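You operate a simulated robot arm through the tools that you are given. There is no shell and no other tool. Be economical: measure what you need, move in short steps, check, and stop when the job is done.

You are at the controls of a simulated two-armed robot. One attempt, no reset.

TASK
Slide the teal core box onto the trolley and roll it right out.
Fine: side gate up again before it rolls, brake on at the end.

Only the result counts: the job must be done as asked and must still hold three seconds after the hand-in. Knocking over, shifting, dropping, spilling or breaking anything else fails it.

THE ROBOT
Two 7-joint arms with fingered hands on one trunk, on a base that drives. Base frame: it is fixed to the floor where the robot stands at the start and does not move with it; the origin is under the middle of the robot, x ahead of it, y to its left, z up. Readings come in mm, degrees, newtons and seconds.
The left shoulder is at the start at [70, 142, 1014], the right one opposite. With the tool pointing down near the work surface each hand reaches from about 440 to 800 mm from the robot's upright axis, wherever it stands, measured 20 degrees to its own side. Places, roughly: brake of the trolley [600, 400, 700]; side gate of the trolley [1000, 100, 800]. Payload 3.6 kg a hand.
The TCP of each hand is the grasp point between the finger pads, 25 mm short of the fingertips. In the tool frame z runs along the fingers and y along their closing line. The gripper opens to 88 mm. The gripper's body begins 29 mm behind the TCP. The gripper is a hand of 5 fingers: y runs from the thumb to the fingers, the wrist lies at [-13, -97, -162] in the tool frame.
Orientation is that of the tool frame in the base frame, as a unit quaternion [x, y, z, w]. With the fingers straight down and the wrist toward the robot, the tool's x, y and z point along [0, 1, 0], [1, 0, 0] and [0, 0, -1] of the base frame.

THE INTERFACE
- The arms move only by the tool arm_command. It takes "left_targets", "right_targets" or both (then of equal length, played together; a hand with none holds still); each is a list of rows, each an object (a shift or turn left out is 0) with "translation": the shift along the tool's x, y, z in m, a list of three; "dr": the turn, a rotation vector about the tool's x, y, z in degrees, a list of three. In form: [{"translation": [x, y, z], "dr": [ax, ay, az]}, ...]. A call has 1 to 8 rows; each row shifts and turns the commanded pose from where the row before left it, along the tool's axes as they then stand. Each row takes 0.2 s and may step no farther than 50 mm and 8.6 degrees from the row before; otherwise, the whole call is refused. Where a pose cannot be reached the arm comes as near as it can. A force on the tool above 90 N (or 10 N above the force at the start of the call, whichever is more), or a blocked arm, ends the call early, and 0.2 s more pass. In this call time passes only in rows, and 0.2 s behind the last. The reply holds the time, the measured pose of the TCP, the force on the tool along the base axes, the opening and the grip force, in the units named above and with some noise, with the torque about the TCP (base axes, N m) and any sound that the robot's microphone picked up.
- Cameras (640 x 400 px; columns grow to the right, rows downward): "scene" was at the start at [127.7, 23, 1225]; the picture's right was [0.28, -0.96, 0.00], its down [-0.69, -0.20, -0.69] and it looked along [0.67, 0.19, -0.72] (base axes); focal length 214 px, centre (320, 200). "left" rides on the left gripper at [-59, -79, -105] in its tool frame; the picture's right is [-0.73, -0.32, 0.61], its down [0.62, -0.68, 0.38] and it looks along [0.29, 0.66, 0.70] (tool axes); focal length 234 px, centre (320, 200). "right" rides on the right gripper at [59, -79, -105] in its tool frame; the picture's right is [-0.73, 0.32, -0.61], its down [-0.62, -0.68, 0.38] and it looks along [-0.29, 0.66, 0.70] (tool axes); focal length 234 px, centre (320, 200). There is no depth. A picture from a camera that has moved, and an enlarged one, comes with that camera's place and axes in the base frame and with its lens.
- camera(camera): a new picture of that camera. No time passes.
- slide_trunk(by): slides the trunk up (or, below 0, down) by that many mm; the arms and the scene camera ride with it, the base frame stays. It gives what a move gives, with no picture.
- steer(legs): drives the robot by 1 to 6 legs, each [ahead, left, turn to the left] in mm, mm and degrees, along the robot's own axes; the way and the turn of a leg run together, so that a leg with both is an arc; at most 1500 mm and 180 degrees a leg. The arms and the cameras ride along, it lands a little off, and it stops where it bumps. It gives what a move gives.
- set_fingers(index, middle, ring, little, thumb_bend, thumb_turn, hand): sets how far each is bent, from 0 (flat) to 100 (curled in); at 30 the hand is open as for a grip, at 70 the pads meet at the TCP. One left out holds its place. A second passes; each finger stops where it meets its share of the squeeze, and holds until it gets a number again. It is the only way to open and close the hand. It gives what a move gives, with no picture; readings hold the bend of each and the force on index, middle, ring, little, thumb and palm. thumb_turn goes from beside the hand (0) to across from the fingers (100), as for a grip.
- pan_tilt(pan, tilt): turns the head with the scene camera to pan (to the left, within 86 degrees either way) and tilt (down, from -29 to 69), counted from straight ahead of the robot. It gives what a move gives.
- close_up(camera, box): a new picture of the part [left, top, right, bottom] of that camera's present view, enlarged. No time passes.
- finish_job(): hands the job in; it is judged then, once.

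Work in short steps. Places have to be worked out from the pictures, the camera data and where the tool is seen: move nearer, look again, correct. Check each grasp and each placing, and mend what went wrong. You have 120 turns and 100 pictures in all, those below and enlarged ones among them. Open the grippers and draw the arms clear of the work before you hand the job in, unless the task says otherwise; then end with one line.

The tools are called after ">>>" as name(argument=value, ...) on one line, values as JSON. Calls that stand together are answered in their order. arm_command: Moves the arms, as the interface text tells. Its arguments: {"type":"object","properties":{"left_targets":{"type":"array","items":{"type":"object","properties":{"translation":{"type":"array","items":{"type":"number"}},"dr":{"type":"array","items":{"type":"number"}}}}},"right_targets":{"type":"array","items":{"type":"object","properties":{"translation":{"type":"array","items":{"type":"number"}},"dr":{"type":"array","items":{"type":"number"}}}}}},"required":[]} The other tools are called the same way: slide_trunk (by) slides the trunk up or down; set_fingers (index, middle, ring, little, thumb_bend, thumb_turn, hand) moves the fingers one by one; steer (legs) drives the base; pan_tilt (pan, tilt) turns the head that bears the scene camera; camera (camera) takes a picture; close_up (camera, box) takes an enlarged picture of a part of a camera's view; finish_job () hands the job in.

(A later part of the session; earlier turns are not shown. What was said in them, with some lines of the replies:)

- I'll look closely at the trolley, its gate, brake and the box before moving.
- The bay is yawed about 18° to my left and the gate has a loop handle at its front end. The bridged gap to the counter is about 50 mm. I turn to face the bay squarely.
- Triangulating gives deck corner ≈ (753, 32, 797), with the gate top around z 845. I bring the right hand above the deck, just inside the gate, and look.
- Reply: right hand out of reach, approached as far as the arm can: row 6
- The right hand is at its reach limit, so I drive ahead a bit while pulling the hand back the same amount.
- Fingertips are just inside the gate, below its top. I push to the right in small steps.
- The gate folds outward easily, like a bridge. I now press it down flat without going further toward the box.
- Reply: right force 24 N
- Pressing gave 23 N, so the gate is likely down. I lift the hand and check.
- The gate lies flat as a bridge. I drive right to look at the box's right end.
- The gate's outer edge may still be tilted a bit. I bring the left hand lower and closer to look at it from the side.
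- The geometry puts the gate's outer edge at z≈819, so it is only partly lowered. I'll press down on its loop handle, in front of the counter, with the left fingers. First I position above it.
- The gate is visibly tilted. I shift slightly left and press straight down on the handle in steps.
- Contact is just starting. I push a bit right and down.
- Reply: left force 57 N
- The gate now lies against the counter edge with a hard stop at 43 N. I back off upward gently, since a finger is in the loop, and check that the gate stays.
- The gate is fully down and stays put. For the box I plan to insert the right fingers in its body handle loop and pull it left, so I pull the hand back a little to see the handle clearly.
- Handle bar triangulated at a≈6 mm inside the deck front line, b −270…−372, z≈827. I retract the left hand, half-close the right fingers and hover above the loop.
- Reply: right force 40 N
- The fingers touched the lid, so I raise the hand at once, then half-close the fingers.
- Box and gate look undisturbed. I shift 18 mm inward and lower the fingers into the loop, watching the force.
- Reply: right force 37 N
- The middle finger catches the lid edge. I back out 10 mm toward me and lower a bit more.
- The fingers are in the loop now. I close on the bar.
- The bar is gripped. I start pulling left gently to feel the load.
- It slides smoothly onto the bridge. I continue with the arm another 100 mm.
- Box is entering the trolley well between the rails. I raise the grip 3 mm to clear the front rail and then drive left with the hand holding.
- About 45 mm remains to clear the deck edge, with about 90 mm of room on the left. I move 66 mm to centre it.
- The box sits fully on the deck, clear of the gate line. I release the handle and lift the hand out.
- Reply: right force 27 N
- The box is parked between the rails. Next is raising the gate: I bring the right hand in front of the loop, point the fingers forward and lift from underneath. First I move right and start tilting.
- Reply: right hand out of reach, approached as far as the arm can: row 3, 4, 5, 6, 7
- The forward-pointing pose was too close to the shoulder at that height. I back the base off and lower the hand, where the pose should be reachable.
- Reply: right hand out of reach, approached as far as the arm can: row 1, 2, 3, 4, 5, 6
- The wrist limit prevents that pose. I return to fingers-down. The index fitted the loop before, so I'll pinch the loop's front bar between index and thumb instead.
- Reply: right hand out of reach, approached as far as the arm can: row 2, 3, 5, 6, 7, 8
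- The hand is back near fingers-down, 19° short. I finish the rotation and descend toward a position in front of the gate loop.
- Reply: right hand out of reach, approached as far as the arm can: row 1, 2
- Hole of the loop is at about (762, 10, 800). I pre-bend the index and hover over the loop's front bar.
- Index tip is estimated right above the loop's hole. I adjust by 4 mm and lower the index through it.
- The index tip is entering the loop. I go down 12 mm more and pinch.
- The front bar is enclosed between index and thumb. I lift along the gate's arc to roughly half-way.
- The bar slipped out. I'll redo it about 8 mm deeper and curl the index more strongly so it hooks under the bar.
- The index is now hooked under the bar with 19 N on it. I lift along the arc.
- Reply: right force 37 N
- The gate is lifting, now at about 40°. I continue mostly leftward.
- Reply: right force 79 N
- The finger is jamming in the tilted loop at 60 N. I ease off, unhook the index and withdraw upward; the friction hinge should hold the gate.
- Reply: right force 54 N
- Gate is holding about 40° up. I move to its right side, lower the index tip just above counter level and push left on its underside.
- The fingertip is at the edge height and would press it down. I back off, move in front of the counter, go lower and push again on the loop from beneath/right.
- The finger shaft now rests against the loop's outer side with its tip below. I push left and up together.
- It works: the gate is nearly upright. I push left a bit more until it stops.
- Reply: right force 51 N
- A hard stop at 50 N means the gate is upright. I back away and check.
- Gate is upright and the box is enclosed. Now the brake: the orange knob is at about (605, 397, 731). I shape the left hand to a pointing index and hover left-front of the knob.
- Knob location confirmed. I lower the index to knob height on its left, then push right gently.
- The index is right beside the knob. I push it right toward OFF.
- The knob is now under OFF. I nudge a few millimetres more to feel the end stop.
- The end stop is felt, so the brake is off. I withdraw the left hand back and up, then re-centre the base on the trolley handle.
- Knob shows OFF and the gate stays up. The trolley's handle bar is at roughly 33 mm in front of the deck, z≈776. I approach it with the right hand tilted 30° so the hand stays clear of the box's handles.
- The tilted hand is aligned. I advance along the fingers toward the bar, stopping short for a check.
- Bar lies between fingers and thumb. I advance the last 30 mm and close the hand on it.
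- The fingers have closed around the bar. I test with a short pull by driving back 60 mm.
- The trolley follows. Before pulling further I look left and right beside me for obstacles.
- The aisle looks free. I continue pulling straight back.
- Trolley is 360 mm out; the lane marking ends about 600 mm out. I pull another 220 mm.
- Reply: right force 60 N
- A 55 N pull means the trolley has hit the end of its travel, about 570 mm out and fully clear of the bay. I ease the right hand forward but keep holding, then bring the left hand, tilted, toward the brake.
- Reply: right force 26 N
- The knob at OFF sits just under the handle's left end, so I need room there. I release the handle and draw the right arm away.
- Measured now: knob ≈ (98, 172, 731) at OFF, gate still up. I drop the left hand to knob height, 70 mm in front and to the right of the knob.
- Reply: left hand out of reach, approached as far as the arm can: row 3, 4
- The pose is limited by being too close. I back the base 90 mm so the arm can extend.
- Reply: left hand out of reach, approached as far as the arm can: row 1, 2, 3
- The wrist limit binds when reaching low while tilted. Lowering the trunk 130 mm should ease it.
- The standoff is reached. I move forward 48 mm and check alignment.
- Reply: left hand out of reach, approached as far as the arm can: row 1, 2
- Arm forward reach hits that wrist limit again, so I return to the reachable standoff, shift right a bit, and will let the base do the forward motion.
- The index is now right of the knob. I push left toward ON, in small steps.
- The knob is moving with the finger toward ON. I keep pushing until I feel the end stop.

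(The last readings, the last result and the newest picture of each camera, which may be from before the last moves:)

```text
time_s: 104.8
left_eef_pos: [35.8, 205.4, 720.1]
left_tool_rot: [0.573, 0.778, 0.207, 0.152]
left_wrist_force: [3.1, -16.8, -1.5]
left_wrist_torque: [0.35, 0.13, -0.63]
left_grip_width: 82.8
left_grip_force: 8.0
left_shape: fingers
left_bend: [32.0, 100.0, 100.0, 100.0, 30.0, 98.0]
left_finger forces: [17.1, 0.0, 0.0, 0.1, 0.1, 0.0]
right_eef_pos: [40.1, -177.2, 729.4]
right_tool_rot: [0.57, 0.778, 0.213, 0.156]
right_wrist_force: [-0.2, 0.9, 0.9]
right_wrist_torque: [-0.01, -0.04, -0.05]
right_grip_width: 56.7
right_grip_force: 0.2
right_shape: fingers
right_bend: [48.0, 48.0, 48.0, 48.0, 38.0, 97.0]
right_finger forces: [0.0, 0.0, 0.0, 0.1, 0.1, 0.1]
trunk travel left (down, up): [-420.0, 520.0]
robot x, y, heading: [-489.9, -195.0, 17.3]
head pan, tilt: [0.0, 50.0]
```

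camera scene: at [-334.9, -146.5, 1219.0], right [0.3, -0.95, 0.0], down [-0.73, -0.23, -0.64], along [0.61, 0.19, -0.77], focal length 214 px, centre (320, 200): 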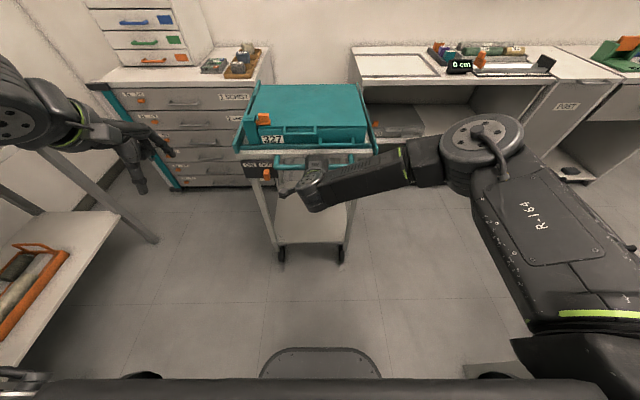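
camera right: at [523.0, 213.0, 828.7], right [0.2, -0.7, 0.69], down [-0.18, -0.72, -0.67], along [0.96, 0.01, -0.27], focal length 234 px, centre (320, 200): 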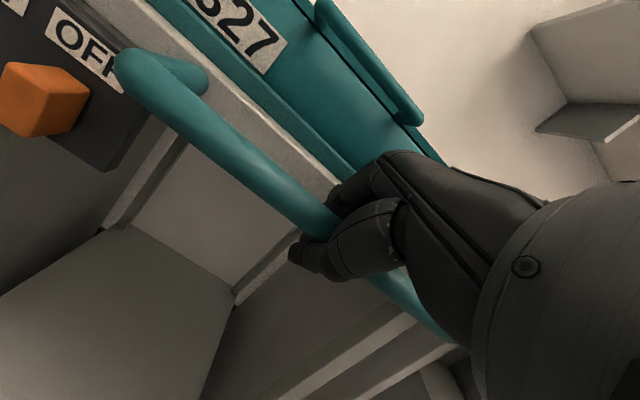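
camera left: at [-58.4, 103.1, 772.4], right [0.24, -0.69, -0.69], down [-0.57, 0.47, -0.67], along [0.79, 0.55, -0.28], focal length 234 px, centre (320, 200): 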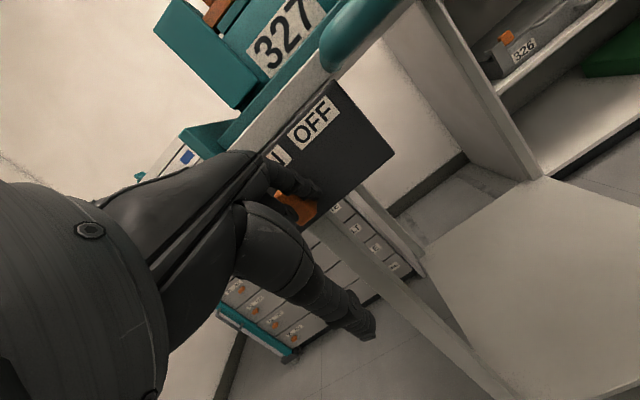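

End stop at 17 N: brake is ON. I ease the finger off the knob and drive back clear, then check.

>>> arm_command(left_targets=[{"translation": [-0.01, 0, 0]}])

>>> steer(legs=[[-120, 0, 0]])

>>> set_fingers(hand="left", index=30, middle=30, ring=30, little=30, thumb_bend=30)

>>> set_fingers(hand="right", index=30, middle=30, ring=30, little=30, thumb_bend=30)

>>> close_up(camera="scene", box=[200, 60, 440, 210])

```text
time_s: 105.2
left_eef_pos: [38.4, 199.7, 719.3]
left_tool_rot: [0.57, 0.781, 0.208, 0.151]
left_wrist_force: [2.5, -4.0, -0.6]
left_wrist_torque: [0.1, 0.06, -0.22]
left_grip_width: 83.1
left_grip_force: 2.6
left_shape: fingers
left_bend: [32.0, 100.0, 100.0, 100.0, 30.0, 98.0]
left_finger forces: [5.4, 0.1, 0.0, 0.0, 0.1, 0.1]
right_eef_pos: [39.9, -173.6, 730.9]
right_tool_rot: [0.569, 0.778, 0.213, 0.157]
right_wrist_force: [0.5, -0.6, 0.1]
right_wrist_torque: [0.03, 0.0, 0.0]
right_grip_width: 56.7
right_grip_force: 0.0
right_shape: fingers
right_bend: [48.0, 48.0, 48.0, 48.0, 38.0, 97.0]
right_finger forces: [0.0, 0.1, 0.1, 0.0, 0.0, 0.0]
trunk travel left (down, up): [-420.0, 520.0]
robot x, y, heading: [-493.7, -195.6, 17.5]
head pan, tilt: [0.0, 50.0]
```

```text
time_s: 106.4
left_eef_pos: [-77.3, 164.0, 721.1]
left_tool_rot: [0.571, 0.779, 0.209, 0.152]
left_wrist_force: [-0.2, 0.1, 0.4]
left_wrist_torque: [0.0, 0.02, -0.01]
left_grip_width: 82.6
left_grip_force: 0.1
left_shape: fingers
left_bend: [32.0, 100.0, 100.0, 100.0, 30.0, 98.0]
left_finger forces: [0.1, 0.0, 0.0, 0.0, 0.0, 0.0]
right_eef_pos: [-76.0, -210.7, 731.3]
right_tool_rot: [0.57, 0.778, 0.211, 0.159]
right_wrist_force: [0.2, 0.0, 0.4]
right_wrist_torque: [0.0, 0.02, 0.0]
right_grip_width: 56.7
right_grip_force: 0.0
right_shape: fingers
right_bend: [48.0, 48.0, 48.0, 48.0, 38.0, 97.0]
right_finger forces: [0.0, 0.0, 0.0, 0.1, 0.0, 0.0]
trunk travel left (down, up): [-420.0, 520.0]
robot x, y, heading: [-608.4, -232.5, 17.5]
head pan, tilt: [0.0, 50.0]
```

```text
time_s: 107.4
left_eef_pos: [-75.5, 163.2, 719.2]
left_tool_rot: [0.571, 0.779, 0.207, 0.152]
left_wrist_force: [0.5, -0.4, 0.2]
left_wrist_torque: [0.02, 0.02, -0.01]
left_grip_width: 84.4
left_grip_force: 0.1
left_shape: fingers
left_bend: [30.0, 30.0, 30.0, 30.0, 30.0, 98.0]
left_finger forces: [0.0, 0.0, 0.0, 0.0, 0.1, 0.0]
right_eef_pos: [-75.2, -210.3, 729.9]
right_tool_rot: [0.57, 0.778, 0.212, 0.158]
right_wrist_force: [0.5, -0.4, 0.9]
right_wrist_torque: [-0.01, 0.02, -0.01]
right_grip_width: 56.4
right_grip_force: 0.0
right_shape: fingers
right_bend: [48.0, 48.0, 48.0, 48.0, 38.0, 97.0]
right_finger forces: [0.1, 0.0, 0.1, 0.0, 0.0, 0.1]
trunk travel left (down, up): [-420.0, 520.0]
robot x, y, heading: [-608.6, -229.9, 17.4]
head pan, tilt: [0.0, 50.0]
```

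```text
time_s: 108.4
left_eef_pos: [-76.1, 161.5, 719.6]
left_tool_rot: [0.571, 0.779, 0.207, 0.152]
left_wrist_force: [-0.1, 1.2, -0.1]
left_wrist_torque: [0.0, -0.03, 0.0]
left_grip_width: 84.6
left_grip_force: 0.1
left_shape: fingers
left_bend: [30.0, 30.0, 30.0, 30.0, 30.0, 98.0]
left_finger forces: [0.1, 0.1, 0.1, 0.0, 0.1, 0.0]
right_eef_pos: [-74.8, -210.8, 731.5]
right_tool_rot: [0.57, 0.778, 0.211, 0.158]
right_wrist_force: [-0.7, -0.4, -1.2]
right_wrist_torque: [0.0, -0.01, -0.02]
right_grip_width: 84.5
right_grip_force: 0.1
right_shape: fingers
right_bend: [30.0, 30.0, 30.0, 30.0, 30.0, 97.0]
right_finger forces: [0.1, 0.0, 0.0, 0.0, 0.0, 0.1]
trunk travel left (down, up): [-420.0, 520.0]
robot x, y, heading: [-604.8, -238.0, 17.8]
head pan, tilt: [0.0, 50.0]
```

```text
2.67 times, centred on (320, 135) of scene
camera zoom: at [-483.6, -193.9, 1089.7], right [0.3, -0.95, 0.0], down [-0.73, -0.23, -0.64], along [0.61, 0.19, -0.77], focal length 572 px, centre (320, 373)
```

zoom: 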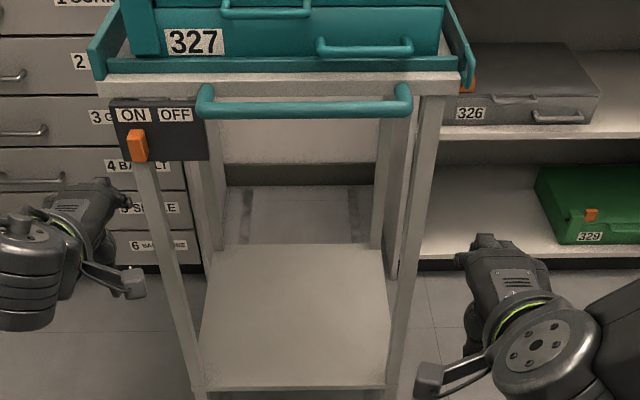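

Brake knob is under ON. One last wide view to confirm the trolley is clear of the bay with the gate up.

>>> pan_tilt(pan=0, tilt=32)

>>> camera(camera="scene")

```text
time_s: 109.2
left_eef_pos: [-76.7, 161.6, 719.1]
left_tool_rot: [0.572, 0.779, 0.207, 0.152]
left_wrist_force: [-0.2, -0.6, -0.5]
left_wrist_torque: [-0.02, 0.03, -0.01]
left_grip_width: 84.8
left_grip_force: 0.1
left_shape: fingers
left_bend: [30.0, 30.0, 30.0, 30.0, 30.0, 98.0]
left_finger forces: [0.1, 0.0, 0.1, 0.0, 0.0, 0.0]
right_eef_pos: [-74.6, -210.2, 731.1]
right_tool_rot: [0.571, 0.778, 0.211, 0.158]
right_wrist_force: [-0.3, 0.6, -0.2]
right_wrist_torque: [0.01, 0.01, 0.02]
right_grip_width: 84.0
right_grip_force: 0.0
right_shape: fingers
right_bend: [30.0, 30.0, 30.0, 30.0, 30.0, 97.0]
right_finger forces: [0.0, 0.1, 0.0, 0.1, 0.0, 0.0]
trunk travel left (down, up): [-420.0, 520.0]
robot x, y, heading: [-604.4, -232.7, 17.7]
head pan, tilt: [0.0, 32.0]
```

```text
1 pictures are left
camera scene: at [-471.6, -190.1, 1116.0], right [0.3, -0.95, 0.0], down [-0.51, -0.16, -0.85], along [0.81, 0.26, -0.53], focal length 214 px, centre (320, 200)
```

scene: 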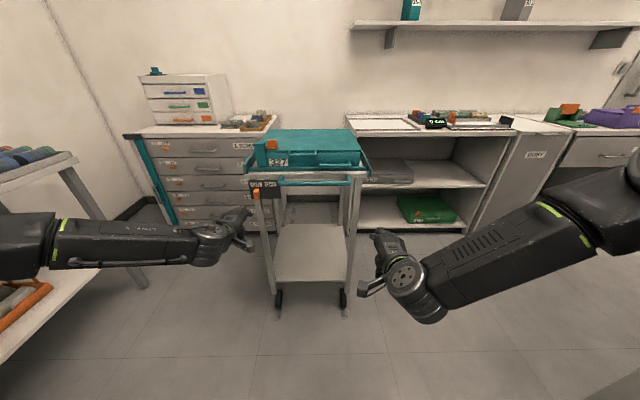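

The trolley stands clear of the bay with the teal box on it, gate up and brake on. Both hands are open and drawn back.

>>> finish_job()

```text
The job is handed in.
```

The teal box 327 is on the trolley. The side gate was raised before rolling, the trolley is pulled fully out of the bay, and the brake is on.
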